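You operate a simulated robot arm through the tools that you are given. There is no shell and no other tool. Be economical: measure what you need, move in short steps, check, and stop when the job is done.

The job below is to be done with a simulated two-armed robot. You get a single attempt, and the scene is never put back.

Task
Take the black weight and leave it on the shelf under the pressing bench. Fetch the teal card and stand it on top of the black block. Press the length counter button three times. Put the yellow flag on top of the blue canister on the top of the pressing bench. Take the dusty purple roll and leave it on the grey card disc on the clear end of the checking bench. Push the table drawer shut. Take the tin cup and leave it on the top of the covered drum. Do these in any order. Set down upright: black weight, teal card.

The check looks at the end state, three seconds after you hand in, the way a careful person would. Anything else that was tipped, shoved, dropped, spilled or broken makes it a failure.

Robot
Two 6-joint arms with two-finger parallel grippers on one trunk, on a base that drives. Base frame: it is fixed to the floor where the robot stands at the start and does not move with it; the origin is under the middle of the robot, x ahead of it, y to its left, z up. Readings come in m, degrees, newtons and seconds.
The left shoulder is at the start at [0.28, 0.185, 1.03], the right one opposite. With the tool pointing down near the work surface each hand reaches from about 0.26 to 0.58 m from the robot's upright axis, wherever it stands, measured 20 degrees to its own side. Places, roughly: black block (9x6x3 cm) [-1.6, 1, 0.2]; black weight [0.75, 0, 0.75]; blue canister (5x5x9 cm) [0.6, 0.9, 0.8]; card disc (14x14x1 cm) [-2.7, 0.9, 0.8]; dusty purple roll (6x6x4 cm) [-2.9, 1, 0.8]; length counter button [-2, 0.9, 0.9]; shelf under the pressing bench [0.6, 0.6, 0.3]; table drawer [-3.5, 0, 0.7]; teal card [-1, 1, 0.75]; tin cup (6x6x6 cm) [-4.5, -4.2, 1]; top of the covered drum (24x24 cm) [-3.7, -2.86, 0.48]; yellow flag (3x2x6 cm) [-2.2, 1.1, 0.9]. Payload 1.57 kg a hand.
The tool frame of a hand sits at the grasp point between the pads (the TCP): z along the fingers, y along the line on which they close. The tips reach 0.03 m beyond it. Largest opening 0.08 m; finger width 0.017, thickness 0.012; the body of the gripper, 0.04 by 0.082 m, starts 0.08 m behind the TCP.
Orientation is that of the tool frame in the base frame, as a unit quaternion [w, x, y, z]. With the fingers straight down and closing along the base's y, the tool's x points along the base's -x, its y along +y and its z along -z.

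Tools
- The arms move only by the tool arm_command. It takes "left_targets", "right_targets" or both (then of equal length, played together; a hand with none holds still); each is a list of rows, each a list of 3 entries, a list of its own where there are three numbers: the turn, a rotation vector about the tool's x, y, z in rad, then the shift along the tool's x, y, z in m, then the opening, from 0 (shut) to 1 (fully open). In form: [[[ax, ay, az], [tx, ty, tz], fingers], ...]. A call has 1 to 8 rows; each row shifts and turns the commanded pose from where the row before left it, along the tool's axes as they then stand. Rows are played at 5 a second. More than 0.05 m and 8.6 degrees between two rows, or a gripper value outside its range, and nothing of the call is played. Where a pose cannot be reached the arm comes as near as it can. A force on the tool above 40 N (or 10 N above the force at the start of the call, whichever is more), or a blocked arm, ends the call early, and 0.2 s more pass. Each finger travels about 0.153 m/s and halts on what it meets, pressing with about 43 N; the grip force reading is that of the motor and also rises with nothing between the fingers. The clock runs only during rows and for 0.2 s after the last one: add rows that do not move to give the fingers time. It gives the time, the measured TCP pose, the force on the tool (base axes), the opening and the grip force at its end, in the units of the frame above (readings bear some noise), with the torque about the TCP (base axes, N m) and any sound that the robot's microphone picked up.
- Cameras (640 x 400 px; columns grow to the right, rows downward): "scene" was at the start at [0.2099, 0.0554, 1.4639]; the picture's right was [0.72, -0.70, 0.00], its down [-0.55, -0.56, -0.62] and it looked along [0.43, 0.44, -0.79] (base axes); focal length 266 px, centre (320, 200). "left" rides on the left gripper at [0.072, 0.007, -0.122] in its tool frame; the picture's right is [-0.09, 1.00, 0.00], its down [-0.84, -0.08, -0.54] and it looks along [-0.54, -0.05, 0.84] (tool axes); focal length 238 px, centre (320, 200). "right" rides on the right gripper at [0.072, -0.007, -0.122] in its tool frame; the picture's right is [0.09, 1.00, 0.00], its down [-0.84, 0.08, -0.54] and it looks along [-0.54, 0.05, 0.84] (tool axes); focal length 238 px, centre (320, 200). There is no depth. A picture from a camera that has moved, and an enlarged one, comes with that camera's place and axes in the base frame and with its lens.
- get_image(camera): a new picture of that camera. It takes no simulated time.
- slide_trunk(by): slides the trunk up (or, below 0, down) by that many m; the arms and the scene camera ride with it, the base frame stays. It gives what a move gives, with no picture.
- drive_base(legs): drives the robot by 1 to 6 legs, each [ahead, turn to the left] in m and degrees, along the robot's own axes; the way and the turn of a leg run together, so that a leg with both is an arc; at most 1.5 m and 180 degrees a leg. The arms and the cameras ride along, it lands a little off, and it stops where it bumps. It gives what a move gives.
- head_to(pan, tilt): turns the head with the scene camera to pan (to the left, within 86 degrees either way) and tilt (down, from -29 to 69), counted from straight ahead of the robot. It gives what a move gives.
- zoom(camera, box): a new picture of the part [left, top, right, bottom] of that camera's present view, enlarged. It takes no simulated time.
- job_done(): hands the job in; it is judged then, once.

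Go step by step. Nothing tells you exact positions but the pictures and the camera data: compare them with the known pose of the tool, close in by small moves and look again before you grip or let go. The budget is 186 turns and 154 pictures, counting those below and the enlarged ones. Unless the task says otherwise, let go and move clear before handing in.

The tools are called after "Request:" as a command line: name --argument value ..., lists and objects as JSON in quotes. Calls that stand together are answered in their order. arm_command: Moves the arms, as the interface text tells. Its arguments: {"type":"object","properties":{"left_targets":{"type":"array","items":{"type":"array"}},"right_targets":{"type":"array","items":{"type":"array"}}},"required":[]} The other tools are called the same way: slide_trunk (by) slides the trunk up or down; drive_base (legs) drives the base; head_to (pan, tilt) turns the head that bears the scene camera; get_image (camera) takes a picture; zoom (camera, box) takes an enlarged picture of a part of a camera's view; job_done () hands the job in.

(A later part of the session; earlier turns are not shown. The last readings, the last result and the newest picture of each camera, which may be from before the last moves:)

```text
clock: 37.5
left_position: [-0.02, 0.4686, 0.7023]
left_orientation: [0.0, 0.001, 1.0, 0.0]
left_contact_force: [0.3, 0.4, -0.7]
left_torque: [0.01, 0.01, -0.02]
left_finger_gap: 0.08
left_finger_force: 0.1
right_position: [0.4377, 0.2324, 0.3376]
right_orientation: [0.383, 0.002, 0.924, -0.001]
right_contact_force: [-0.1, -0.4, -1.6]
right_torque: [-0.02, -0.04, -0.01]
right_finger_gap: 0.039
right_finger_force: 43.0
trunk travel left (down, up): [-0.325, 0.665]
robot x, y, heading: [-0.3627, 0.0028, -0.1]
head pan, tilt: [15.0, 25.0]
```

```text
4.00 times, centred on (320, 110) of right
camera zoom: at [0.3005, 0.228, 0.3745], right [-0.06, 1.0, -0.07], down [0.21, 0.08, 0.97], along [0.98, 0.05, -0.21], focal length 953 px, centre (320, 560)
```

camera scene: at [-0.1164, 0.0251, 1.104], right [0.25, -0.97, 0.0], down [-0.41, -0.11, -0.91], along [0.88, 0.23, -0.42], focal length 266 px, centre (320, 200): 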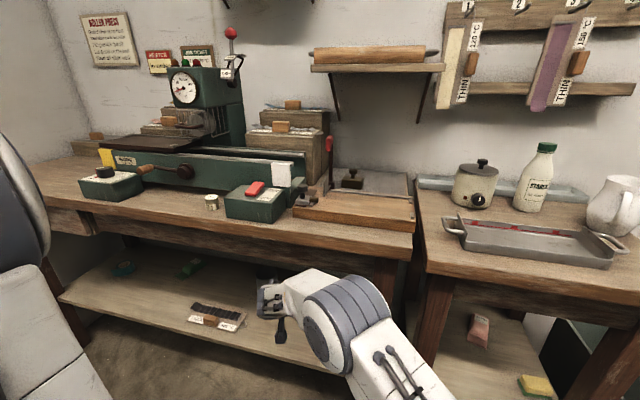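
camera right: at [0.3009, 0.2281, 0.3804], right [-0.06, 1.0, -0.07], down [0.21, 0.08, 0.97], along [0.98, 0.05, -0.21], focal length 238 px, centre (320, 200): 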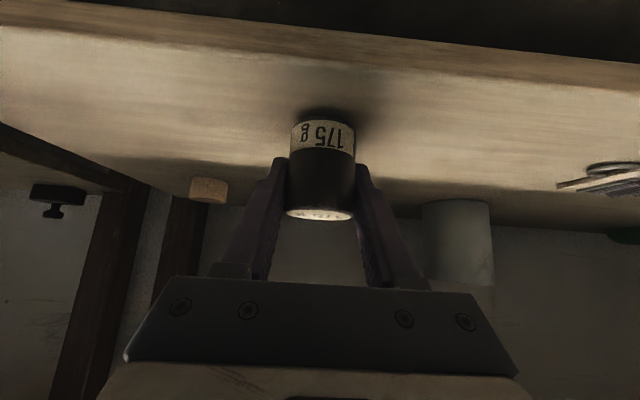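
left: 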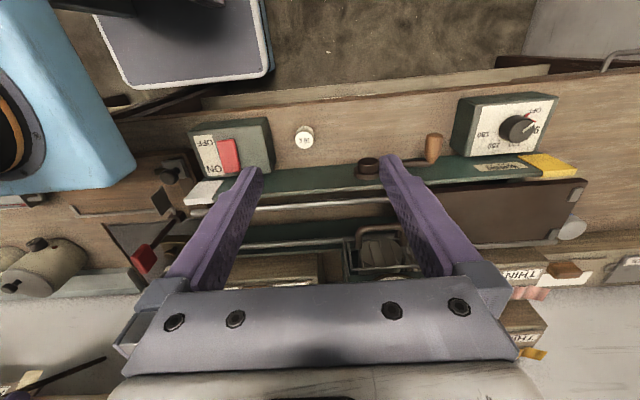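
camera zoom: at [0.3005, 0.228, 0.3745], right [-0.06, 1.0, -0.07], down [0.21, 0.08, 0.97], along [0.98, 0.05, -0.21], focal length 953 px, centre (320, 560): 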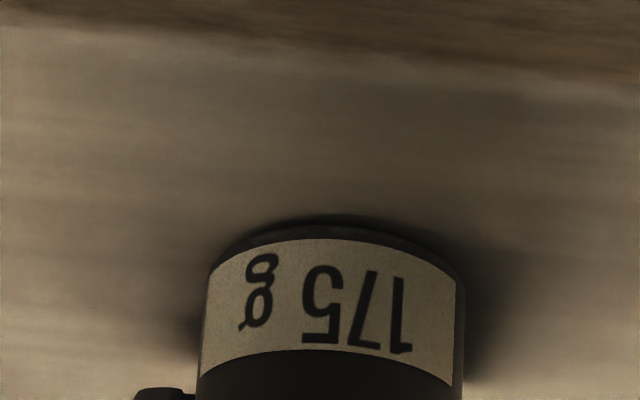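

Nearly touching now; a few last small steps until the force shows contact.

Request:
arm_command --right_targets '[[[0, 0, 0], [0.0014, 0, 0.0014], 0], [[0, 0, 0], [0, 0, 0], 0]]'

Request:
arm_command --right_targets '[[[0, 0, 0], [0.0014, 0, 0.0014], 0], [[0, 0, 0], [0, 0, 0], 0]]'

Request:
zoom --camera "right" --box '[240, 60, 400, 160]'

```text
clock: 38.1
left_position: [-0.0185, 0.4683, 0.7018]
left_orientation: [0.0, 0.001, 1.0, 0.0]
left_contact_force: [-0.1, 0.4, 0.8]
left_torque: [0.04, 0.01, 0.0]
left_finger_gap: 0.08
left_finger_force: 0.1
right_position: [0.4369, 0.2333, 0.3373]
right_orientation: [0.382, 0.001, 0.924, -0.001]
right_contact_force: [0.3, 0.5, -1.1]
right_torque: [0.0, 0.07, -0.01]
right_finger_gap: 0.0389
right_finger_force: 43.1
trunk travel left (down, up): [-0.325, 0.665]
robot x, y, heading: [-0.3614, -0.0013, -0.2]
head pan, tilt: [15.0, 25.0]
```

```text
clock: 38.7
left_position: [-0.0212, 0.4695, 0.7029]
left_orientation: [0.0, 0.001, 1.0, 0.0]
left_contact_force: [-0.3, 0.5, -0.1]
left_torque: [-0.03, -0.03, 0.0]
left_finger_gap: 0.0799
left_finger_force: 0.0
right_position: [0.4387, 0.234, 0.3373]
right_orientation: [0.385, 0.002, 0.923, -0.001]
right_contact_force: [-0.9, -1.2, 10.8]
right_torque: [-0.15, 0.25, 0.05]
right_finger_gap: 0.0391
right_finger_force: 43.0
trunk travel left (down, up): [-0.325, 0.665]
robot x, y, heading: [-0.3632, -0.0002, -0.2]
head pan, tilt: [15.0, 25.0]
```

```text
4.00 times, centred on (320, 110) of right
camera zoom: at [0.3016, 0.229, 0.3723], right [-0.06, 1.0, -0.06], down [0.21, 0.08, 0.98], along [0.98, 0.05, -0.21], focal length 953 px, centre (320, 560)
```

zoom: 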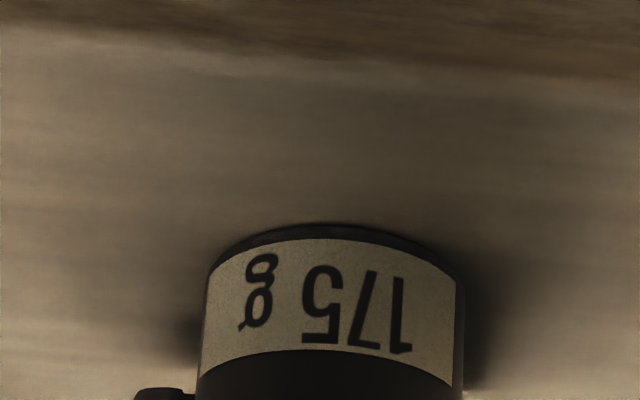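

Contact is made. Releasing and backing out along the fingers.

Request:
arm_command --right_targets '[[[0, 0, 0], [0, 0, 0], 0.6], [[0, 0, 0], [0, 0, 0], 1], [[0, 0, 0], [0, 0, 0], 1], [[0, 0, 0], [0, 0, -0.04], 1], [[0, 0, 0], [0, 0, -0.04], 1], [[0, 0, 0], [0, 0, -0.04], 1], [[0, 0, 0], [0, 0, 0], 1]]'

Request:
get_image --camera "right"

```text
clock: 40.3
left_position: [-0.0209, 0.469, 0.7028]
left_orientation: [0.0, 0.002, 1.0, 0.0]
left_contact_force: [0.0, 0.2, 0.2]
left_torque: [-0.01, 0.01, 0.0]
left_finger_gap: 0.0803
left_finger_force: 0.0
right_position: [0.351, 0.2332, 0.4186]
right_orientation: [0.382, 0.002, 0.924, -0.002]
right_contact_force: [0.7, -0.1, -0.2]
right_torque: [-0.01, 0.01, 0.0]
right_finger_gap: 0.0799
right_finger_force: 0.2
trunk travel left (down, up): [-0.325, 0.665]
robot x, y, heading: [-0.361, 0.0003, -0.1]
head pan, tilt: [15.0, 25.0]
```

```text
120 pictures are left
camera right: at [0.2152, 0.2283, 0.4549], right [-0.06, 1.0, -0.07], down [0.21, 0.08, 0.98], along [0.98, 0.05, -0.21], focal length 238 px, centre (320, 200)
```

right: 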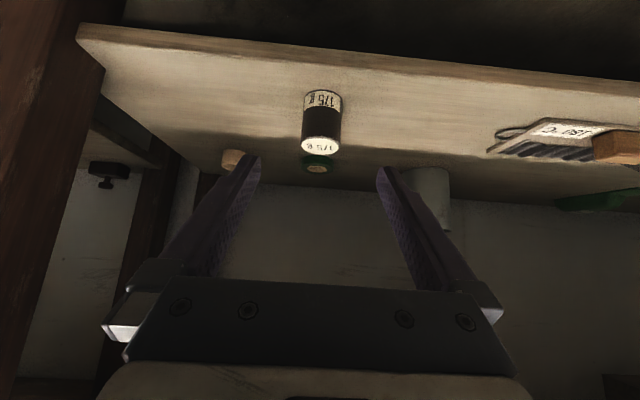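

The weight stands upright on the lower shelf. Backing off, raising the trunk, and turning to face the benches along the left wall.

Request:
drive_base --legs '[[-0.3, 0]]'

Request:
slide_trunk --by 0.4

Request:
head_to --pan 86 --tilt 25

Request:
get_image --camera "scene"

```text
clock: 42.3
left_position: [-0.3204, 0.4708, 0.7026]
left_orientation: [0.0, 0.001, 1.0, 0.0]
left_contact_force: [0.2, 0.6, 0.0]
left_torque: [-0.02, 0.0, 0.0]
left_finger_gap: 0.0799
left_finger_force: 0.1
right_position: [0.0518, 0.2363, 0.4192]
right_orientation: [0.383, 0.001, 0.924, -0.001]
right_contact_force: [-0.4, 0.3, 0.2]
right_torque: [-0.01, 0.0, 0.01]
right_finger_gap: 0.0798
right_finger_force: 0.1
trunk travel left (down, up): [-0.325, 0.665]
robot x, y, heading: [-0.6587, 0.0001, -0.1]
head pan, tilt: [15.0, 25.0]
```

```text
clock: 46.2
left_position: [-0.321, 0.471, 1.1018]
left_orientation: [0.0, 0.003, 1.0, 0.0]
left_contact_force: [0.1, 0.7, -0.6]
left_torque: [0.01, 0.02, 0.01]
left_finger_gap: 0.0803
left_finger_force: 0.0
right_position: [0.0529, 0.2367, 0.8193]
right_orientation: [0.383, 0.0, 0.924, 0.0]
right_contact_force: [0.2, 0.1, -1.0]
right_torque: [0.0, 0.0, 0.02]
right_finger_gap: 0.0797
right_finger_force: 0.0
trunk travel left (down, up): [-0.725, 0.265]
robot x, y, heading: [-0.6595, 0.0006, -0.3]
head pan, tilt: [15.0, 25.0]
```

```text
clock: 47.6
left_position: [-0.3198, 0.4706, 1.102]
left_orientation: [0.0, 0.002, 1.0, 0.0]
left_contact_force: [-0.4, -0.1, -0.2]
left_torque: [-0.01, 0.03, 0.02]
left_finger_gap: 0.08
left_finger_force: 0.0
right_position: [0.0528, 0.2362, 0.8185]
right_orientation: [0.382, 0.001, 0.924, -0.001]
right_contact_force: [0.4, -0.4, 0.7]
right_torque: [-0.01, 0.01, 0.04]
right_finger_gap: 0.0802
right_finger_force: 0.1
trunk travel left (down, up): [-0.725, 0.265]
robot x, y, heading: [-0.6614, 0.0018, -0.1]
head pan, tilt: [85.9, 25.0]
```

```text
119 pictures are left
camera scene: at [-0.498, 0.0948, 1.504], right [1.0, -0.07, 0.0], down [-0.03, -0.42, -0.91], along [0.07, 0.9, -0.42], focal length 266 px, centre (320, 200)
```

scene: 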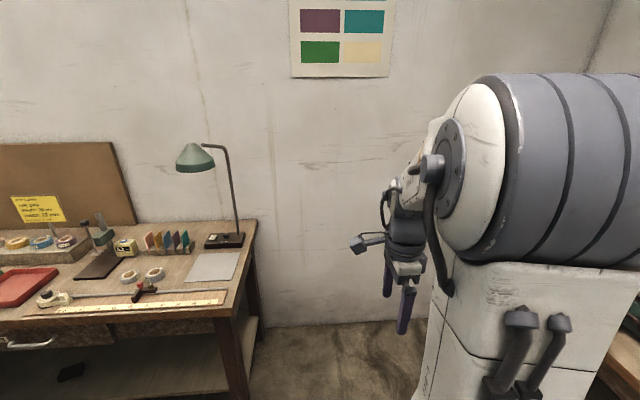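

The measuring bench has coloured cards standing in a rack and a dark block on its lower shelf. I'll turn to face it and look again.

Request:
drive_base --legs '[[-0.1, 0], [0, 90], [-0.2, 0]]'

Request:
head_to --pan 30 --tilt 30

Request:
get_image --camera "scene"

Request:
head_to --pan 80 --tilt 25

Request:
get_image --camera "scene"

```text
clock: 51.5
left_position: [-1.0643, 0.4973, 1.1009]
left_orientation: [0.001, -0.555, 0.832, 0.0]
left_contact_force: [-0.2, -0.3, -0.1]
left_torque: [-0.02, 0.0, -0.01]
left_finger_gap: 0.08
left_finger_force: 0.1
right_position: [-0.6846, 0.7551, 0.8212]
right_orientation: [0.334, -0.496, 0.776, 0.203]
right_contact_force: [12.9, -6.5, 6.9]
right_torque: [0.03, 0.34, 0.17]
right_finger_gap: 0.0673
right_finger_force: 0.1
trunk travel left (down, up): [-0.725, 0.265]
robot x, y, heading: [-0.7606, 0.0047, 67.3]
head pan, tilt: [85.9, 25.0]
stopped in leg 2: the force on the tool passed its limit at 61 N (the readings are from after the stop); the commanded pose is now the measured one
```

```text
clock: 52.7
left_position: [-1.065, 0.4967, 1.1027]
left_orientation: [0.0, -0.553, 0.833, 0.001]
left_contact_force: [1.1, -0.4, 0.5]
left_torque: [0.0, -0.02, 0.03]
left_finger_gap: 0.0799
left_finger_force: 0.1
right_position: [-0.686, 0.7567, 0.8213]
right_orientation: [0.333, -0.496, 0.776, 0.203]
right_contact_force: [18.1, 2.5, 3.2]
right_torque: [-0.01, 0.11, -0.28]
right_finger_gap: 0.0655
right_finger_force: 0.0
trunk travel left (down, up): [-0.725, 0.265]
robot x, y, heading: [-0.7611, 0.0012, 67.2]
head pan, tilt: [30.0, 30.0]
```

```text
118 pictures are left
camera scene: at [-0.7139, 0.2408, 1.496], right [0.99, 0.13, 0.0], down [0.06, -0.5, -0.87], along [-0.11, 0.86, -0.5], focal length 266 px, centre (320, 200)
```

scene: 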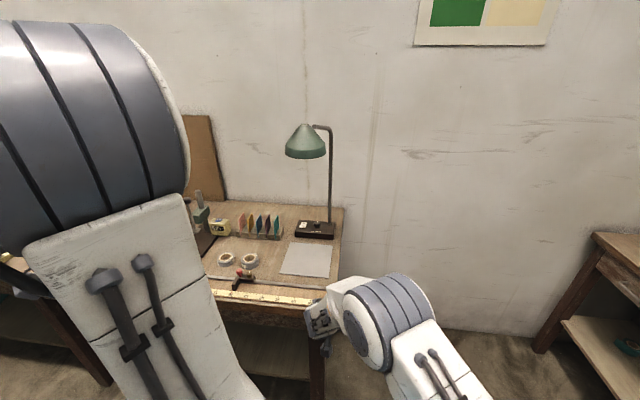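

```text
clock: 53.9
left_position: [-1.065, 0.4963, 1.1015]
left_orientation: [-0.001, -0.554, 0.832, 0.0]
left_contact_force: [-1.1, 0.3, 0.8]
left_torque: [-0.01, -0.08, -0.03]
left_finger_gap: 0.0797
left_finger_force: 0.1
right_position: [-0.6856, 0.7552, 0.8207]
right_orientation: [0.334, -0.495, 0.776, 0.204]
right_contact_force: [18.3, 1.5, 4.4]
right_torque: [0.04, 0.19, -0.23]
right_finger_gap: 0.0654
right_finger_force: 0.1
trunk travel left (down, up): [-0.725, 0.265]
robot x, y, heading: [-0.7638, 0.0029, 67.3]
head pan, tilt: [80.0, 25.0]
```

```text
117 pictures are left
camera scene: at [-0.7798, 0.2008, 1.5041], right [0.54, 0.84, 0.0], down [0.35, -0.23, -0.91], along [-0.76, 0.49, -0.42], focal length 266 px, centre (320, 200)
```

scene: 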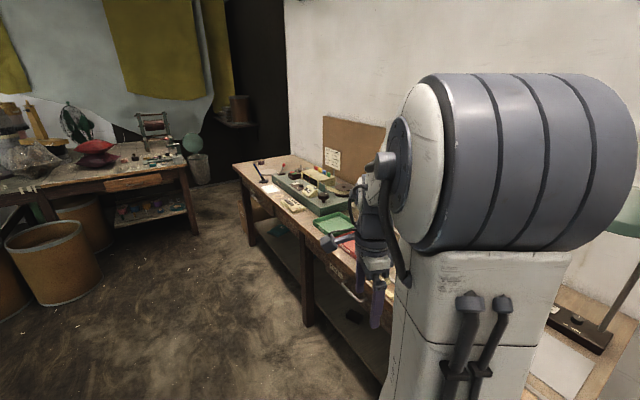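

The right finger touched the bench corner as I turned. I'll turn back off it, then retreat before turning again.

Request:
drive_base --legs '[[0, -15], [-0.45, 0]]'

Request:
head_to --pan 30 --tilt 25

Request:
get_image --camera "scene"

```text
clock: 57.5
left_position: [-1.2018, 0.2031, 1.1018]
left_orientation: [-0.001, -0.443, 0.897, 0.0]
left_contact_force: [0.2, 0.2, 0.3]
left_torque: [-0.03, -0.01, -0.03]
left_finger_gap: 0.0801
left_finger_force: 0.1
right_position: [-0.7706, 0.3569, 0.8204]
right_orientation: [0.355, -0.394, 0.833, 0.16]
right_contact_force: [-0.8, -0.3, -0.3]
right_torque: [0.02, -0.01, -0.01]
right_finger_gap: 0.0802
right_finger_force: 0.0
trunk travel left (down, up): [-0.725, 0.265]
robot x, y, heading: [-1.0347, -0.3565, 52.6]
head pan, tilt: [80.0, 25.0]
```

```text
clock: 58.7
left_position: [-1.2024, 0.2034, 1.1014]
left_orientation: [0.0, -0.442, 0.897, 0.0]
left_contact_force: [-0.7, 0.6, -0.2]
left_torque: [-0.01, 0.0, -0.02]
left_finger_gap: 0.0802
left_finger_force: 0.1
right_position: [-0.7713, 0.3564, 0.8205]
right_orientation: [0.355, -0.393, 0.833, 0.16]
right_contact_force: [-0.6, -0.3, 0.8]
right_torque: [0.01, -0.01, 0.03]
right_finger_gap: 0.0802
right_finger_force: 0.1
trunk travel left (down, up): [-0.725, 0.265]
robot x, y, heading: [-1.0362, -0.353, 52.7]
head pan, tilt: [30.0, 25.0]
```

```text
116 pictures are left
camera scene: at [-0.9294, -0.1326, 1.504], right [0.99, -0.13, 0.0], down [-0.05, -0.42, -0.91], along [0.12, 0.9, -0.42], focal length 266 px, centre (320, 200)
```

scene: 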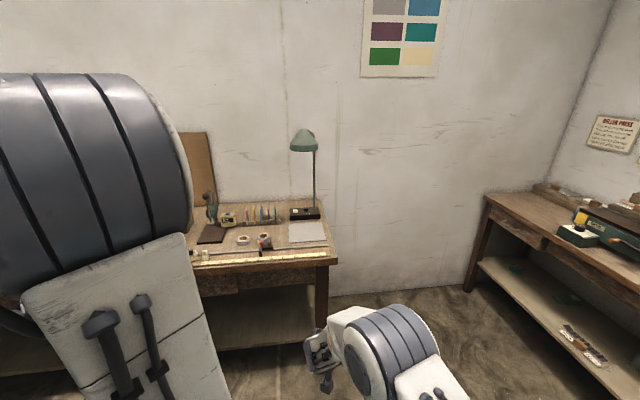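

Clear now. Turning to face the bench squarely.

Request:
drive_base --legs '[[0, 37.4]]'

Request:
head_to --pan 20 --tilt 32

Request:
get_image --camera "scene"

Request:
get_image --camera "right"

```text
clock: 60.9
left_position: [-1.506, -0.0136, 1.1015]
left_orientation: [0.0, 0.708, -0.706, 0.001]
left_contact_force: [0.0, 0.0, 0.2]
left_torque: [0.02, 0.0, 0.02]
left_finger_gap: 0.0802
left_finger_force: 0.0
right_position: [-1.2597, 0.3714, 0.8206]
right_orientation: [0.285, -0.641, 0.661, 0.267]
right_contact_force: [-0.5, 0.4, 0.1]
right_torque: [-0.01, -0.03, -0.02]
right_finger_gap: 0.0798
right_finger_force: 0.1
trunk travel left (down, up): [-0.725, 0.265]
robot x, y, heading: [-1.0327, -0.356, 90.0]
head pan, tilt: [30.0, 25.0]
```

```text
clock: 61.6
left_position: [-1.5066, -0.0126, 1.1024]
left_orientation: [-0.001, 0.708, -0.706, 0.0]
left_contact_force: [0.1, 0.5, 0.6]
left_torque: [0.0, 0.01, -0.01]
left_finger_gap: 0.0802
left_finger_force: 0.1
right_position: [-1.2603, 0.3714, 0.8191]
right_orientation: [0.285, -0.64, 0.662, 0.266]
right_contact_force: [-0.1, 0.6, 1.0]
right_torque: [0.0, -0.01, 0.03]
right_finger_gap: 0.0799
right_finger_force: 0.0
trunk travel left (down, up): [-0.725, 0.265]
robot x, y, heading: [-1.0373, -0.3523, 90.3]
head pan, tilt: [20.0, 32.0]
```

```text
115 pictures are left
camera scene: at [-1.0705, -0.1069, 1.4929], right [0.94, 0.35, 0.0], down [0.18, -0.5, -0.85], along [-0.29, 0.8, -0.53], focal length 266 px, centre (320, 200)
```

scene: 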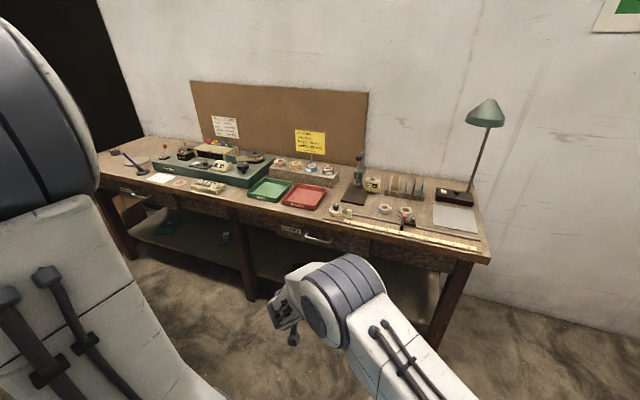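

```text
114 pictures are left
camera right: at [-1.2574, 0.2344, 0.8545], right [-1.0, -0.03, -0.08], down [-0.08, 0.2, 0.98], along [-0.01, 0.98, -0.2], focal length 238 px, centre (320, 200)
```

right: 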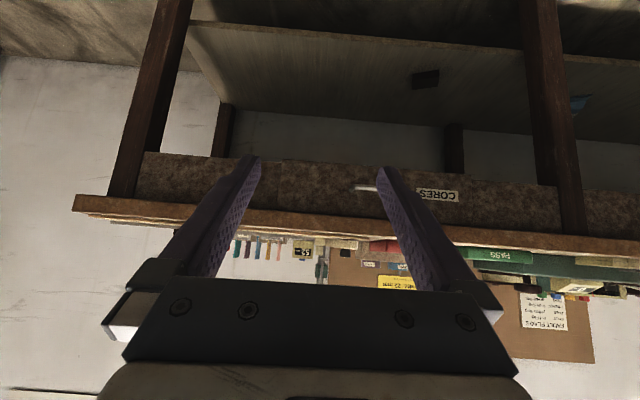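

The one long bench carries cards, counter, trays and more. Zooming in on it.

Request:
zoom --camera "scene" --box '[320, 140, 490, 260]'

Request:
zoom --camera "scene" --box '[95, 130, 345, 220]'

Request:
zoom --camera "right" --box '[170, 20, 640, 300]'

```text
3.33 times, centred on (405, 200) of scene
camera zoom: at [-1.0705, -0.1069, 1.4929], right [0.94, 0.35, 0.0], down [0.18, -0.5, -0.85], along [-0.29, 0.8, -0.53], focal length 887 px, centre (37, 200)
```

zoom: 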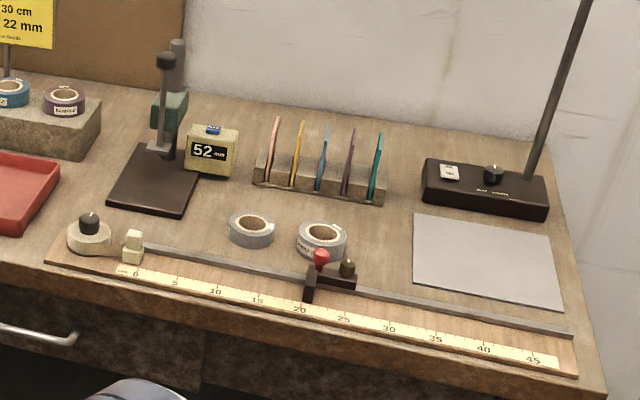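

```text
2.56 times, centred on (220, 175) of scene
camera zoom: at [-1.0705, -0.1069, 1.4929], right [0.94, 0.35, 0.0], down [0.18, -0.5, -0.85], along [-0.29, 0.8, -0.53], focal length 681 px, centre (576, 264)
```

zoom: 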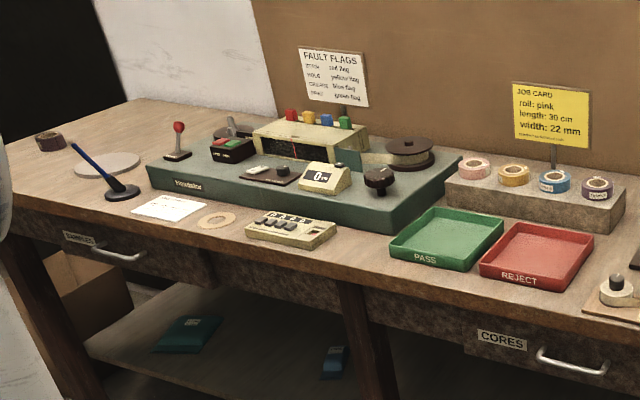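

```text
1.36 times, centred on (405, 160) of right
camera zoom: at [-1.2574, 0.2344, 0.8545], right [-1.0, -0.03, -0.08], down [-0.08, 0.2, 0.98], along [-0.01, 0.98, -0.2], focal length 325 px, centre (204, 254)
```

zoom: 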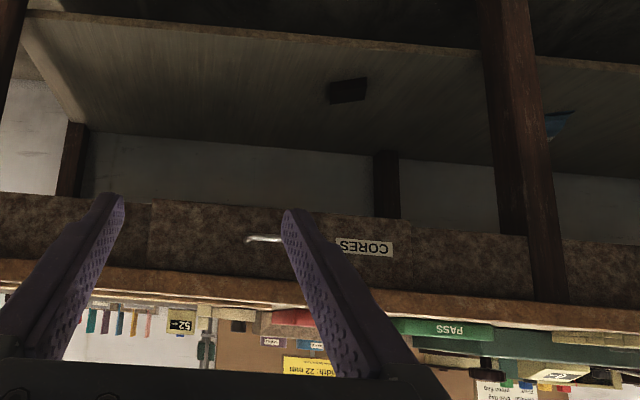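

Bench top is at z≈0.82, front edge y≈0.73, and the teal card stands in the rack at about (-0.99, 1.08) with its top near z 0.92. I'll move the right hand out in front of its shoulder and raise it, then shift the base over.

Request:
arm_command --right_targets '[[[0, 0, 0], [-0.0125, -0.04, -0.0125], 0.5], [[0, 0, 0], [-0.0125, -0.04, -0.0125], 0.5], [[0, 0, 0], [-0.0125, -0.04, -0.0125], 0.5], [[0, 0, 0], [-0.0125, -0.04, -0.0125], 0.5], [[0, 0, 0], [-0.0125, -0.04, -0.0125], 0.5], [[0, 0, 0], [-0.0125, -0.04, -0.0125], 0.5], [[0, 0, 0], [-0.0125, -0.04, -0.0125], 0.5], [[0, 0, 0], [-0.0125, -0.04, -0.0125], 0.5]]'

Request:
drive_base --legs '[[0, 20], [0.39, 0], [0, -20]]'

Request:
head_to --pan -15 --tilt 40

Request:
get_image --camera "scene"

Request:
get_image --camera "right"

```text
clock: 63.4
left_position: [-1.5065, -0.0125, 1.1027]
left_orientation: [0.0, 0.708, -0.706, 0.0]
left_contact_force: [0.8, -0.3, 0.2]
left_torque: [-0.01, -0.01, 0.0]
left_finger_gap: 0.0801
left_finger_force: 0.0
right_position: [-0.943, 0.3577, 0.9669]
right_orientation: [0.285, -0.641, 0.661, 0.266]
right_contact_force: [0.8, 0.5, -0.8]
right_torque: [0.04, 0.02, -0.02]
right_finger_gap: 0.0399
right_finger_force: 0.0
trunk travel left (down, up): [-0.725, 0.265]
robot x, y, heading: [-1.0374, -0.3547, 90.1]
head pan, tilt: [20.0, 32.0]
```

```text
clock: 68.0
left_position: [-1.6405, 0.3531, 1.1017]
left_orientation: [0.001, 0.708, -0.706, 0.0]
left_contact_force: [0.6, 0.7, 0.4]
left_torque: [-0.04, 0.0, -0.03]
left_finger_gap: 0.0799
left_finger_force: 0.1
right_position: [-1.0745, 0.7226, 0.9676]
right_orientation: [0.286, -0.639, 0.662, 0.266]
right_contact_force: [0.2, 1.6, -0.6]
right_torque: [0.03, 0.01, 0.0]
right_finger_gap: 0.0398
right_finger_force: 0.0
trunk travel left (down, up): [-0.725, 0.265]
robot x, y, heading: [-1.1672, 0.0122, 90.1]
head pan, tilt: [20.0, 32.0]
```

```text
clock: 69.0
left_position: [-1.6409, 0.3538, 1.101]
left_orientation: [0.001, 0.708, -0.706, 0.0]
left_contact_force: [0.5, -0.2, -1.0]
left_torque: [0.0, -0.02, -0.02]
left_finger_gap: 0.0801
left_finger_force: 0.1
right_position: [-1.0741, 0.7231, 0.9667]
right_orientation: [0.286, -0.64, 0.662, 0.266]
right_contact_force: [0.8, 0.9, -0.4]
right_torque: [-0.01, 0.0, 0.02]
right_finger_gap: 0.0401
right_finger_force: 0.1
trunk travel left (down, up): [-0.725, 0.265]
robot x, y, heading: [-1.1676, 0.0144, 90.1]
head pan, tilt: [-15.0, 40.0]
```

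```text
110 pictures are left
camera scene: at [-1.1508, 0.2575, 1.4807], right [0.97, -0.26, 0.0], down [-0.17, -0.62, -0.77], along [0.2, 0.74, -0.64], focal length 266 px, centre (320, 200)
```

scene: 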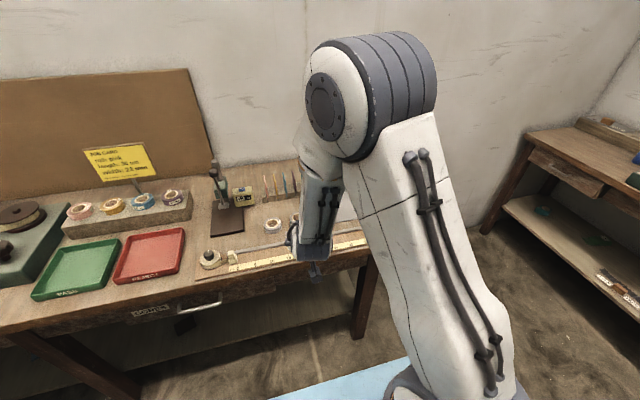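

```text
109 pictures are left
camera right: at [-1.0727, 0.586, 1.001], right [-1.0, -0.02, -0.08], down [-0.08, 0.2, 0.98], along [-0.01, 0.98, -0.2], focal length 238 px, centre (320, 200)
```

right: 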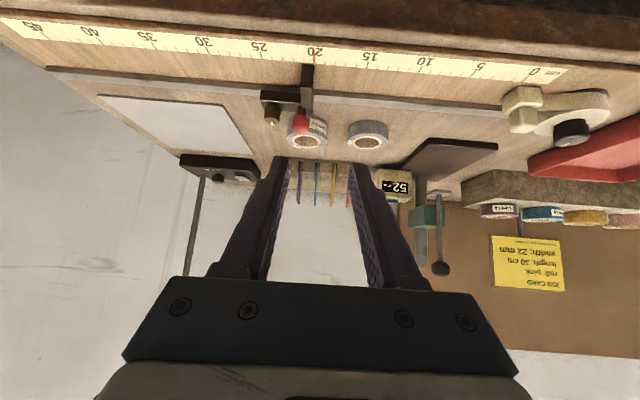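

The teal card is at about x=-0.995, leftmost in this flipped view. Shifting right and driving in above the rack.

Request:
arm_command --right_targets '[[[0, 0, 0], [-0.005, -0.04, -0.005], 0.4], [[0, 0, 0], [0, -0.04, 0], 0.4], [[0, 0, 0], [0, 0, 0], 0.4]]'

Request:
drive_base --legs '[[0.25, 0]]'

Request:
get_image --camera "right"

```text
clock: 69.8
left_position: [-1.6399, 0.3541, 1.1012]
left_orientation: [0.0, 0.708, -0.707, 0.0]
left_contact_force: [-0.5, -0.6, -0.1]
left_torque: [-0.04, 0.05, 0.03]
left_finger_gap: 0.0801
left_finger_force: 0.2
right_position: [-1.009, 0.7222, 0.9835]
right_orientation: [0.29, -0.641, 0.662, 0.258]
right_contact_force: [0.4, 0.2, -0.5]
right_torque: [-0.01, 0.0, 0.01]
right_finger_gap: 0.0321
right_finger_force: 0.0
right hand out of reach, approached as far as the arm can: row 2
trunk travel left (down, up): [-0.725, 0.265]
robot x, y, heading: [-1.1722, 0.0156, 90.0]
head pan, tilt: [-15.0, 40.0]
```

```text
clock: 71.6
left_position: [-1.6393, 0.6049, 1.1033]
left_orientation: [0.0, 0.707, -0.707, 0.001]
left_contact_force: [-0.1, -0.4, -0.1]
left_torque: [0.03, -0.02, 0.0]
left_finger_gap: 0.08
left_finger_force: 0.1
right_position: [-1.0089, 0.9718, 0.9826]
right_orientation: [0.29, -0.64, 0.663, 0.258]
right_contact_force: [0.4, -0.5, 0.0]
right_torque: [0.0, 0.0, 0.02]
right_finger_gap: 0.0321
right_finger_force: 0.0
trunk travel left (down, up): [-0.725, 0.265]
robot x, y, heading: [-1.1702, 0.267, 89.9]
head pan, tilt: [-15.0, 40.0]
```

```text
108 pictures are left
camera right: at [-1.009, 0.8362, 1.017], right [-1.0, -0.02, -0.1], down [-0.1, 0.2, 0.97], along [0.0, 0.98, -0.2], focal length 238 px, centre (320, 200)
```

right: 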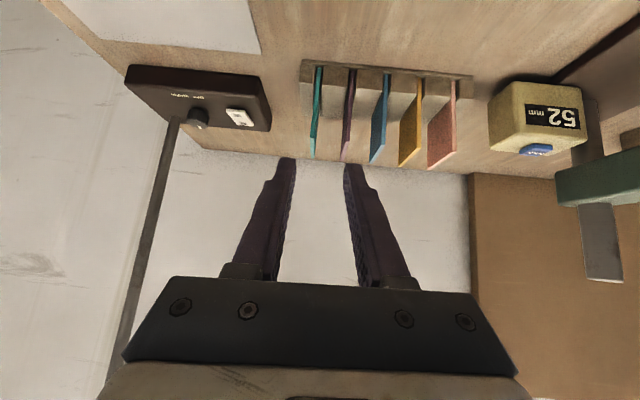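

The right hand is at its sideways limit here. I'll back out and shift the base to the right so the card comes nearer the middle.

Request:
drive_base --legs '[[-0.2, 0], [0, 27], [-0.29, 0], [0, -27]]'

Request:
arm_command --right_targets '[[[0, 0, 0], [0, 0.04, 0], 0.4], [[0, 0, 0], [0, 0.04, 0], 0.4], [[0, 0, 0], [0, 0.04, 0], 0.4], [[0, 0, 0], [0, 0, 0], 0.4]]'

Request:
get_image --camera "right"

```text
clock: 77.5
left_position: [-1.5062, 0.151, 1.1018]
left_orientation: [0.0, -0.705, 0.709, 0.0]
left_contact_force: [0.2, 0.1, 0.5]
left_torque: [-0.02, 0.0, 0.0]
left_finger_gap: 0.0798
left_finger_force: 0.0
right_position: [-0.8748, 0.5147, 0.9821]
right_orientation: [0.291, -0.639, 0.664, 0.258]
right_contact_force: [-0.7, -0.1, -0.4]
right_torque: [0.0, 0.0, 0.01]
right_finger_gap: 0.0319
right_finger_force: 0.0
trunk travel left (down, up): [-0.725, 0.265]
robot x, y, heading: [-1.0382, -0.1917, 89.7]
head pan, tilt: [-15.0, 40.0]
```

```text
clock: 78.5
left_position: [-1.5064, 0.1507, 1.1032]
left_orientation: [0.0, -0.705, 0.709, 0.0]
left_contact_force: [0.0, 0.0, 0.1]
left_torque: [0.0, -0.03, 0.0]
left_finger_gap: 0.0802
left_finger_force: 0.1
right_position: [-0.9936, 0.5209, 0.9786]
right_orientation: [0.291, -0.638, 0.665, 0.257]
right_contact_force: [-0.3, 0.1, -0.9]
right_torque: [0.0, -0.01, 0.01]
right_finger_gap: 0.032
right_finger_force: 0.0
trunk travel left (down, up): [-0.725, 0.265]
robot x, y, heading: [-1.038, -0.1933, 89.8]
head pan, tilt: [-15.0, 40.0]
```

```text
107 pictures are left
camera right: at [-0.9948, 0.3839, 1.0131], right [-1.0, -0.01, -0.1], down [-0.1, 0.2, 0.97], along [0.01, 0.98, -0.2], focal length 238 px, centre (320, 200)
```

right: 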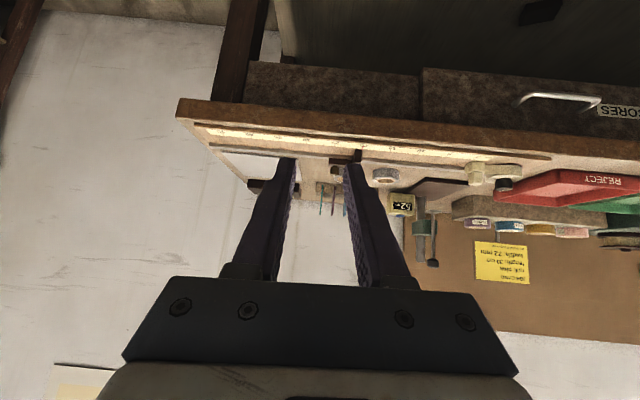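

Driving in over the rack again.

Request:
drive_base --legs '[[0.46, 0]]'

Request:
get_image --camera "right"

Request:
get_image --camera "scene"

```text
clock: 81.3
left_position: [-1.4993, 0.6151, 1.1014]
left_orientation: [0.0, -0.703, 0.711, 0.0]
left_contact_force: [0.1, 0.6, -0.2]
left_torque: [0.01, -0.01, 0.01]
left_finger_gap: 0.08
left_finger_force: 0.1
right_position: [-0.9861, 0.9836, 0.9785]
right_orientation: [0.291, -0.637, 0.666, 0.256]
right_contact_force: [-0.1, -0.4, 0.6]
right_torque: [0.01, -0.01, -0.02]
right_finger_gap: 0.0319
right_finger_force: 0.0
trunk travel left (down, up): [-0.725, 0.265]
robot x, y, heading: [-1.0338, 0.2699, 89.2]
head pan, tilt: [-15.0, 40.0]
```

```text
106 pictures are left
camera right: at [-0.9873, 0.8471, 1.0133], right [-1.0, -0.01, -0.1], down [-0.09, 0.2, 0.97], along [0.01, 0.98, -0.2], focal length 238 px, centre (320, 200)
```

right: 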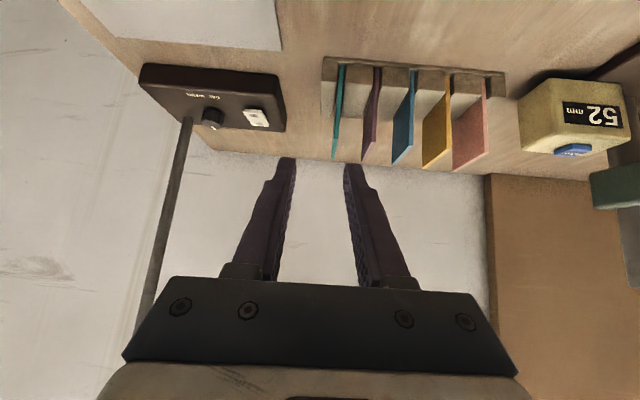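

```text
105 pictures are left
camera scene: at [-1.0116, 0.5135, 1.4807], right [0.96, -0.27, 0.0], down [-0.17, -0.62, -0.77], along [0.21, 0.74, -0.64], focal length 266 px, centre (320, 200)
```

scene: 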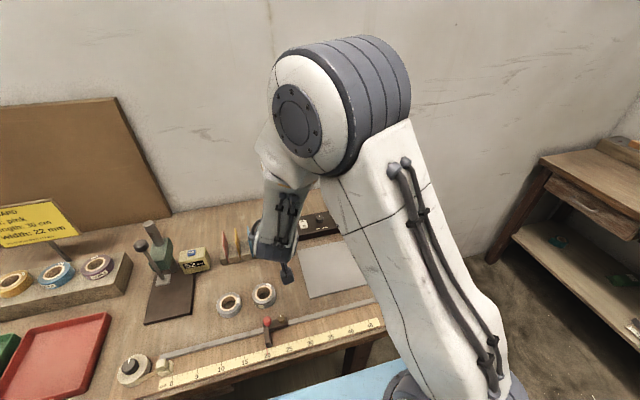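

Request:
zoom --camera "right" --box '[270, 40, 510, 190]'

```text
2.67 times, centred on (390, 115) of right
camera zoom: at [-0.9873, 0.8471, 1.0133], right [-1.0, -0.01, -0.1], down [-0.09, 0.2, 0.97], along [0.01, 0.98, -0.2], focal length 636 px, centre (133, 427)
```

zoom: 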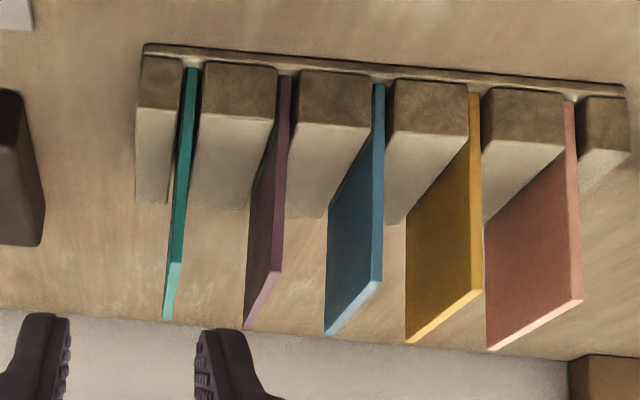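

Card: x≈-0.995, y 1.06–1.12, z 0.825–0.908, about 5 mm thick. I'll square the hand to it (≈3.5°), centre on it and advance part way.

Request:
arm_command --right_targets '[[[-0.062, 0, -0.0185], [0, 0, 0], 0.4], [[0, 0, 0], [0, 0.0095, 0], 0.4], [[0, 0, 0], [-0.004, 0, 0.046], 0.4], [[0, 0, 0], [0, 0, 0.02], 0.4], [[0, 0, 0], [0, 0, 0], 0.4]]'

Request:
get_image --camera "right"

```text
clock: 82.5
left_position: [-1.5, 0.6167, 1.1014]
left_orientation: [0.0, -0.703, 0.711, 0.0]
left_contact_force: [0.3, 0.4, 0.0]
left_torque: [0.0, -0.03, 0.0]
left_finger_gap: 0.0801
left_finger_force: 0.1
right_position: [-0.9965, 1.034, 0.934]
right_orientation: [-0.273, 0.652, -0.652, -0.275]
right_contact_force: [0.1, 0.1, 0.5]
right_torque: [-0.03, 0.02, -0.01]
right_finger_gap: 0.032
right_finger_force: 0.1
trunk travel left (down, up): [-0.725, 0.265]
robot x, y, heading: [-1.0354, 0.2686, 89.4]
head pan, tilt: [-15.0, 40.0]
```

```text
103 pictures are left
camera right: at [-0.9888, 0.8978, 0.9695], right [-1.0, -0.07, -0.06], down [-0.08, 0.2, 0.98], along [-0.05, 0.98, -0.2], focal length 238 px, centre (320, 200)
```

right: 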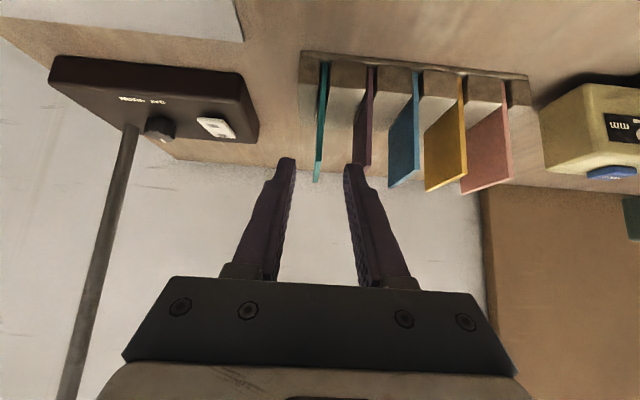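

Request:
arm_command --right_targets '[[[0, 0, 0], [-0.0035, 0, 0.036], 0.4], [[0, 0, 0], [-0.0035, 0, 0.036], 0.4], [[0, 0, 0], [0, 0, 0], 0.4]]'

Request:
get_image --camera "right"

```text
clock: 83.3
left_position: [-1.4997, 0.6159, 1.1022]
left_orientation: [0.001, -0.703, 0.711, 0.001]
left_contact_force: [0.6, 0.5, 0.5]
left_torque: [-0.05, -0.02, -0.01]
left_finger_gap: 0.08
left_finger_force: 0.0
right_position: [-0.9959, 1.0901, 0.8894]
right_orientation: [-0.273, 0.652, -0.652, -0.273]
right_contact_force: [-0.2, 0.2, -0.1]
right_torque: [0.0, 0.01, 0.0]
right_finger_gap: 0.0321
right_finger_force: 0.1
trunk travel left (down, up): [-0.725, 0.265]
robot x, y, heading: [-1.0334, 0.2695, 89.4]
head pan, tilt: [-15.0, 40.0]
```

```text
102 pictures are left
camera right: at [-0.9883, 0.9537, 0.9236], right [-1.0, -0.07, -0.07], down [-0.08, 0.2, 0.98], along [-0.05, 0.98, -0.2], focal length 238 px, centre (320, 200)
```

right: 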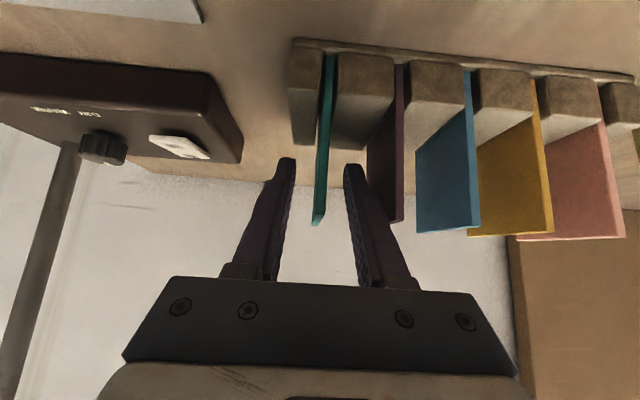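

The card is between the fingers. Closing and lifting straight up.

Request:
arm_command --right_targets '[[[0, 0, 0], [0, 0, 0], 0.2], [[0, 0, 0], [0, 0, 0], 0], [[0, 0, 0], [0, 0, 0], 0], [[0, 0, 0], [-0.0283, 0, -0.0283], 0], [[0, 0, 0], [-0.0283, 0, -0.0283], 0], [[0, 0, 0], [-0.0283, 0, -0.0283], 0], [[0, 0, 0], [0, 0, 0], 0]]'

Request:
get_image --camera "right"

```text
clock: 84.9
left_position: [-1.5001, 0.6159, 1.1023]
left_orientation: [0.0, -0.703, 0.711, 0.0]
left_contact_force: [0.3, 0.3, -0.2]
left_torque: [0.02, 0.02, 0.0]
left_finger_gap: 0.0802
left_finger_force: 0.0
right_position: [-0.9968, 1.0899, 1.0095]
right_orientation: [-0.274, 0.652, -0.652, -0.274]
right_contact_force: [0.2, -0.4, -0.2]
right_torque: [0.02, -0.02, 0.01]
right_finger_gap: 0.0033
right_finger_force: 24.9
trunk travel left (down, up): [-0.725, 0.265]
robot x, y, heading: [-1.0346, 0.2719, 89.5]
head pan, tilt: [-15.0, 40.0]
```

```text
101 pictures are left
camera right: at [-0.9891, 0.9522, 1.045], right [-1.0, -0.07, -0.06], down [-0.08, 0.2, 0.98], along [-0.05, 0.98, -0.2], focal length 238 px, centre (320, 200)
```

right: 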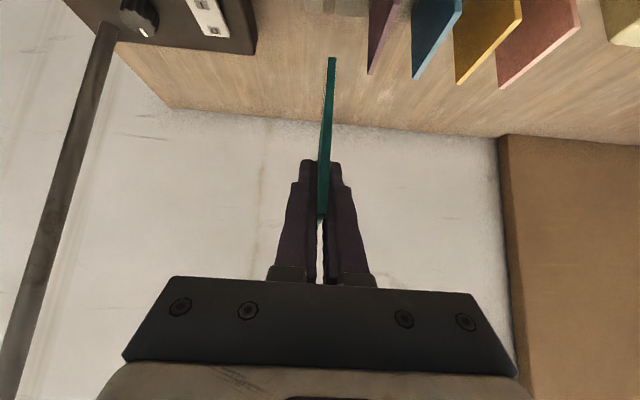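

The teal card is held, about 3 mm thick. Backing out, then lowering and looking at the black block on the lower shelf.

Request:
drive_base --legs '[[-0.7, 0]]'

Request:
slide_trunk --by -0.4

Request:
head_to --pan 28 --tilt 28

Request:
get_image --camera "scene"

Request:
get_image --camera "right"

```text
clock: 88.8
left_position: [-1.5104, -0.0888, 1.1021]
left_orientation: [0.0, -0.705, 0.709, 0.001]
left_contact_force: [0.0, -0.2, 0.9]
left_torque: [0.0, 0.0, 0.02]
left_finger_gap: 0.0798
left_finger_force: 0.1
right_position: [-1.0063, 0.385, 1.009]
right_orientation: [-0.272, 0.653, -0.651, -0.274]
right_contact_force: [0.1, -0.2, -0.3]
right_torque: [0.0, 0.02, 0.01]
right_finger_gap: 0.0032
right_finger_force: 24.1
trunk travel left (down, up): [-0.725, 0.265]
robot x, y, heading: [-1.0436, -0.4333, 89.4]
head pan, tilt: [-15.0, 40.0]
```

```text
clock: 92.6
left_position: [-1.5081, -0.0886, 0.7001]
left_orientation: [0.0, -0.704, 0.71, 0.0]
left_contact_force: [0.7, 0.3, -1.1]
left_torque: [0.0, 0.02, 0.02]
left_finger_gap: 0.0799
left_finger_force: 0.1
right_position: [-1.0066, 0.3852, 0.6103]
right_orientation: [-0.273, 0.653, -0.651, -0.275]
right_contact_force: [-0.3, 0.2, 0.9]
right_torque: [-0.03, 0.0, 0.01]
right_finger_gap: 0.0033
right_finger_force: 23.7
trunk travel left (down, up): [-0.325, 0.665]
robot x, y, heading: [-1.0451, -0.4328, 89.4]
head pan, tilt: [-15.0, 40.0]
```

```text
clock: 93.7
left_position: [-1.508, -0.0888, 0.7025]
left_orientation: [-0.001, -0.705, 0.709, 0.0]
left_contact_force: [0.1, 0.2, 0.5]
left_torque: [-0.01, 0.01, 0.01]
left_finger_gap: 0.08
left_finger_force: 0.1
right_position: [-1.0069, 0.3849, 0.61]
right_orientation: [-0.273, 0.653, -0.651, -0.275]
right_contact_force: [-1.1, 0.2, -0.4]
right_torque: [-0.01, 0.01, 0.01]
right_finger_gap: 0.003
right_finger_force: 24.4
trunk travel left (down, up): [-0.325, 0.665]
robot x, y, heading: [-1.0438, -0.4306, 89.7]
head pan, tilt: [28.0, 28.0]
```

```text
100 pictures are left
camera scene: at [-1.0846, -0.1908, 1.0992], right [0.89, 0.46, 0.0], down [0.22, -0.42, -0.88], along [-0.41, 0.78, -0.47], focal length 266 px, centre (320, 200)
```

scene: 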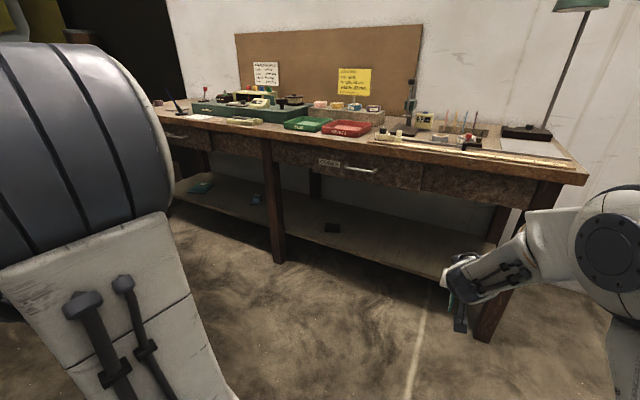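

```text
99 pictures are left
camera right: at [-0.9983, 0.2488, 0.6445], right [-1.0, -0.07, -0.07], down [-0.08, 0.2, 0.98], along [-0.05, 0.98, -0.2], focal length 238 px, centre (320, 200)
```

right: 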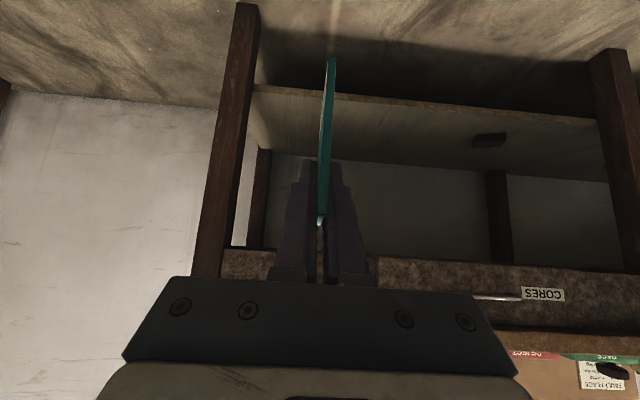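

The block is at about (-1.62, 0.983), top ≈0.24. I'll move the base sideways in front of it and lower further.

Request:
drive_base --legs '[[0, 90], [0.6, 0], [0, -90]]'

Request:
slide_trunk --by -0.25

Request:
head_to --pan 0 --tilt 20

Request:
get_image --camera "scene"

Request:
get_image --camera "right"

```text
clock: 104.7
left_position: [-2.1084, -0.0852, 0.7017]
left_orientation: [0.0, -0.705, 0.709, 0.0]
left_contact_force: [-0.2, -0.6, 0.0]
left_torque: [0.03, -0.01, 0.0]
left_finger_gap: 0.0802
left_finger_force: 0.0
right_position: [-1.6073, 0.3928, 0.6094]
right_orientation: [-0.273, 0.654, -0.65, -0.274]
right_contact_force: [0.5, 0.1, -0.4]
right_torque: [0.0, 0.02, 0.03]
right_finger_gap: 0.0034
right_finger_force: 23.9
trunk travel left (down, up): [-0.325, 0.665]
robot x, y, heading: [-1.6394, -0.4277, 89.7]
head pan, tilt: [28.0, 28.0]
```

```text
clock: 107.3
left_position: [-2.1074, -0.0835, 0.4523]
left_orientation: [0.0, -0.706, 0.709, -0.001]
left_contact_force: [-0.3, -0.4, -0.6]
left_torque: [-0.01, 0.0, 0.01]
left_finger_gap: 0.0798
left_finger_force: 0.0
right_position: [-1.6075, 0.3923, 0.3597]
right_orientation: [-0.272, 0.655, -0.649, -0.274]
right_contact_force: [0.3, 0.3, -1.0]
right_torque: [0.0, 0.01, 0.01]
right_finger_gap: 0.0032
right_finger_force: 23.9
trunk travel left (down, up): [-0.075, 0.915]
robot x, y, heading: [-1.6393, -0.4206, 89.9]
head pan, tilt: [28.0, 28.0]
```

```text
clock: 108.2
left_position: [-2.1072, -0.0829, 0.4517]
left_orientation: [0.0, -0.706, 0.709, 0.0]
left_contact_force: [-0.9, 0.3, -0.1]
left_torque: [0.0, 0.02, 0.0]
left_finger_gap: 0.0801
left_finger_force: 0.1
right_position: [-1.6071, 0.3918, 0.36]
right_orientation: [-0.273, 0.654, -0.65, -0.274]
right_contact_force: [-0.3, -0.1, 1.6]
right_torque: [0.06, 0.0, 0.01]
right_finger_gap: 0.0033
right_finger_force: 24.5
trunk travel left (down, up): [-0.075, 0.915]
robot x, y, heading: [-1.6374, -0.4294, 89.6]
head pan, tilt: [0.0, 20.0]
```

```text
98 pictures are left
camera scene: at [-1.6406, -0.1717, 0.8621], right [1.0, -0.01, 0.0], down [0.0, -0.34, -0.94], along [0.0, 0.94, -0.34], focal length 266 px, centre (320, 200)
```

scene: 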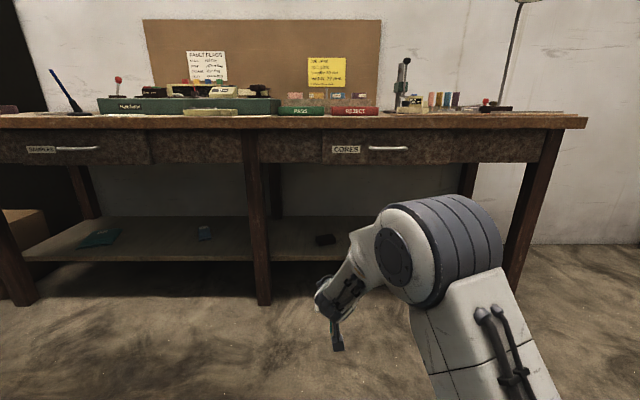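

```text
97 pictures are left
camera right: at [-1.5987, 0.2559, 0.3944], right [-1.0, -0.07, -0.07], down [-0.08, 0.2, 0.98], along [-0.06, 0.98, -0.2], focal length 238 px, centre (320, 200)
```

right: 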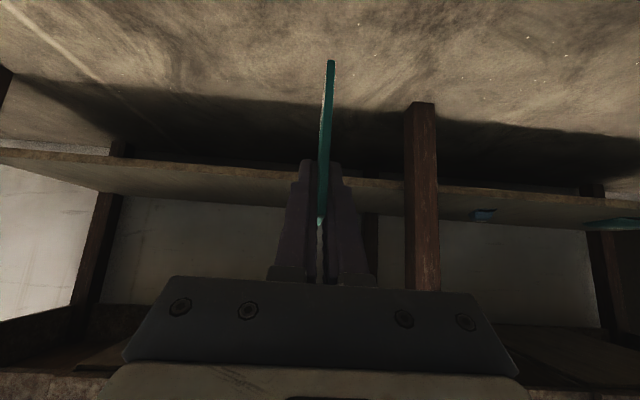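

The elbow sits too high to go under the drawers with the arm folded, so I'll stretch the arm forward and drop the trunk a bit more before entering.

Request:
arm_command --right_targets '[[[0, 0, 0], [-0.031, 0, 0.017], 0], [[0, 0, 0], [-0.031, 0, 0.017], 0], [[0, 0, 0], [-0.031, 0, 0.017], 0], [[0, 0, 0], [-0.031, 0, 0.017], 0], [[0, 0, 0], [-0.031, 0, 0.017], 0], [[0, 0, 0], [0, 0, 0], 0]]'

Request:
slide_trunk --by -0.06

Request:
get_image --camera "scene"

Request:
get_image --camera "right"

```text
clock: 109.6
left_position: [-2.1077, -0.0832, 0.4518]
left_orientation: [0.0, -0.706, 0.708, 0.0]
left_contact_force: [0.5, -0.6, 0.0]
left_torque: [-0.03, -0.01, 0.01]
left_finger_gap: 0.0802
left_finger_force: 0.1
right_position: [-1.6094, 0.5606, 0.4094]
right_orientation: [-0.273, 0.654, -0.65, -0.274]
right_contact_force: [-0.1, -0.5, -0.5]
right_torque: [-0.01, -0.01, -0.03]
right_finger_gap: 0.0032
right_finger_force: 24.1
trunk travel left (down, up): [-0.075, 0.915]
robot x, y, heading: [-1.6377, -0.4282, 90.0]
head pan, tilt: [0.0, 20.0]
```

```text
clock: 110.6
left_position: [-2.1079, -0.0838, 0.3922]
left_orientation: [0.0, -0.706, 0.708, 0.0]
left_contact_force: [-0.2, -0.5, -0.1]
left_torque: [0.04, -0.01, -0.01]
left_finger_gap: 0.0799
left_finger_force: 0.0
right_position: [-1.6107, 0.5612, 0.3498]
right_orientation: [-0.272, 0.655, -0.649, -0.276]
right_contact_force: [0.3, 0.2, -0.4]
right_torque: [0.03, 0.03, 0.04]
right_finger_gap: 0.003
right_finger_force: 24.5
trunk travel left (down, up): [-0.015, 0.975]
robot x, y, heading: [-1.6425, -0.4257, 89.8]
head pan, tilt: [0.0, 20.0]
```

```text
96 pictures are left
camera scene: at [-1.6405, -0.1717, 0.8021], right [1.0, -0.01, 0.0], down [0.0, -0.34, -0.94], along [0.01, 0.94, -0.34], focal length 266 px, centre (320, 200)
```

scene: 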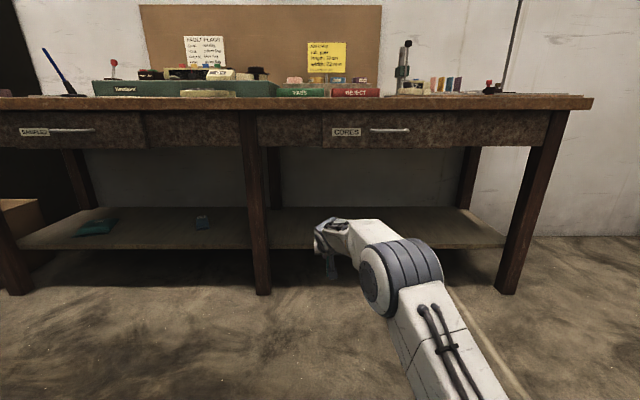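

```text
95 pictures are left
camera right: at [-1.6013, 0.4249, 0.3853], right [-1.0, -0.07, -0.07], down [-0.08, 0.2, 0.98], along [-0.06, 0.98, -0.2], focal length 238 px, centre (320, 200)
```

right: 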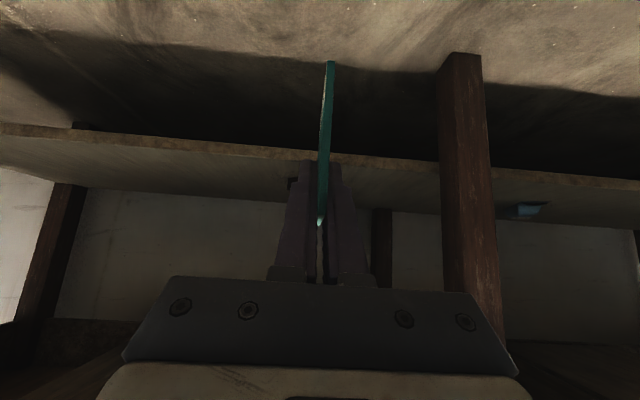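

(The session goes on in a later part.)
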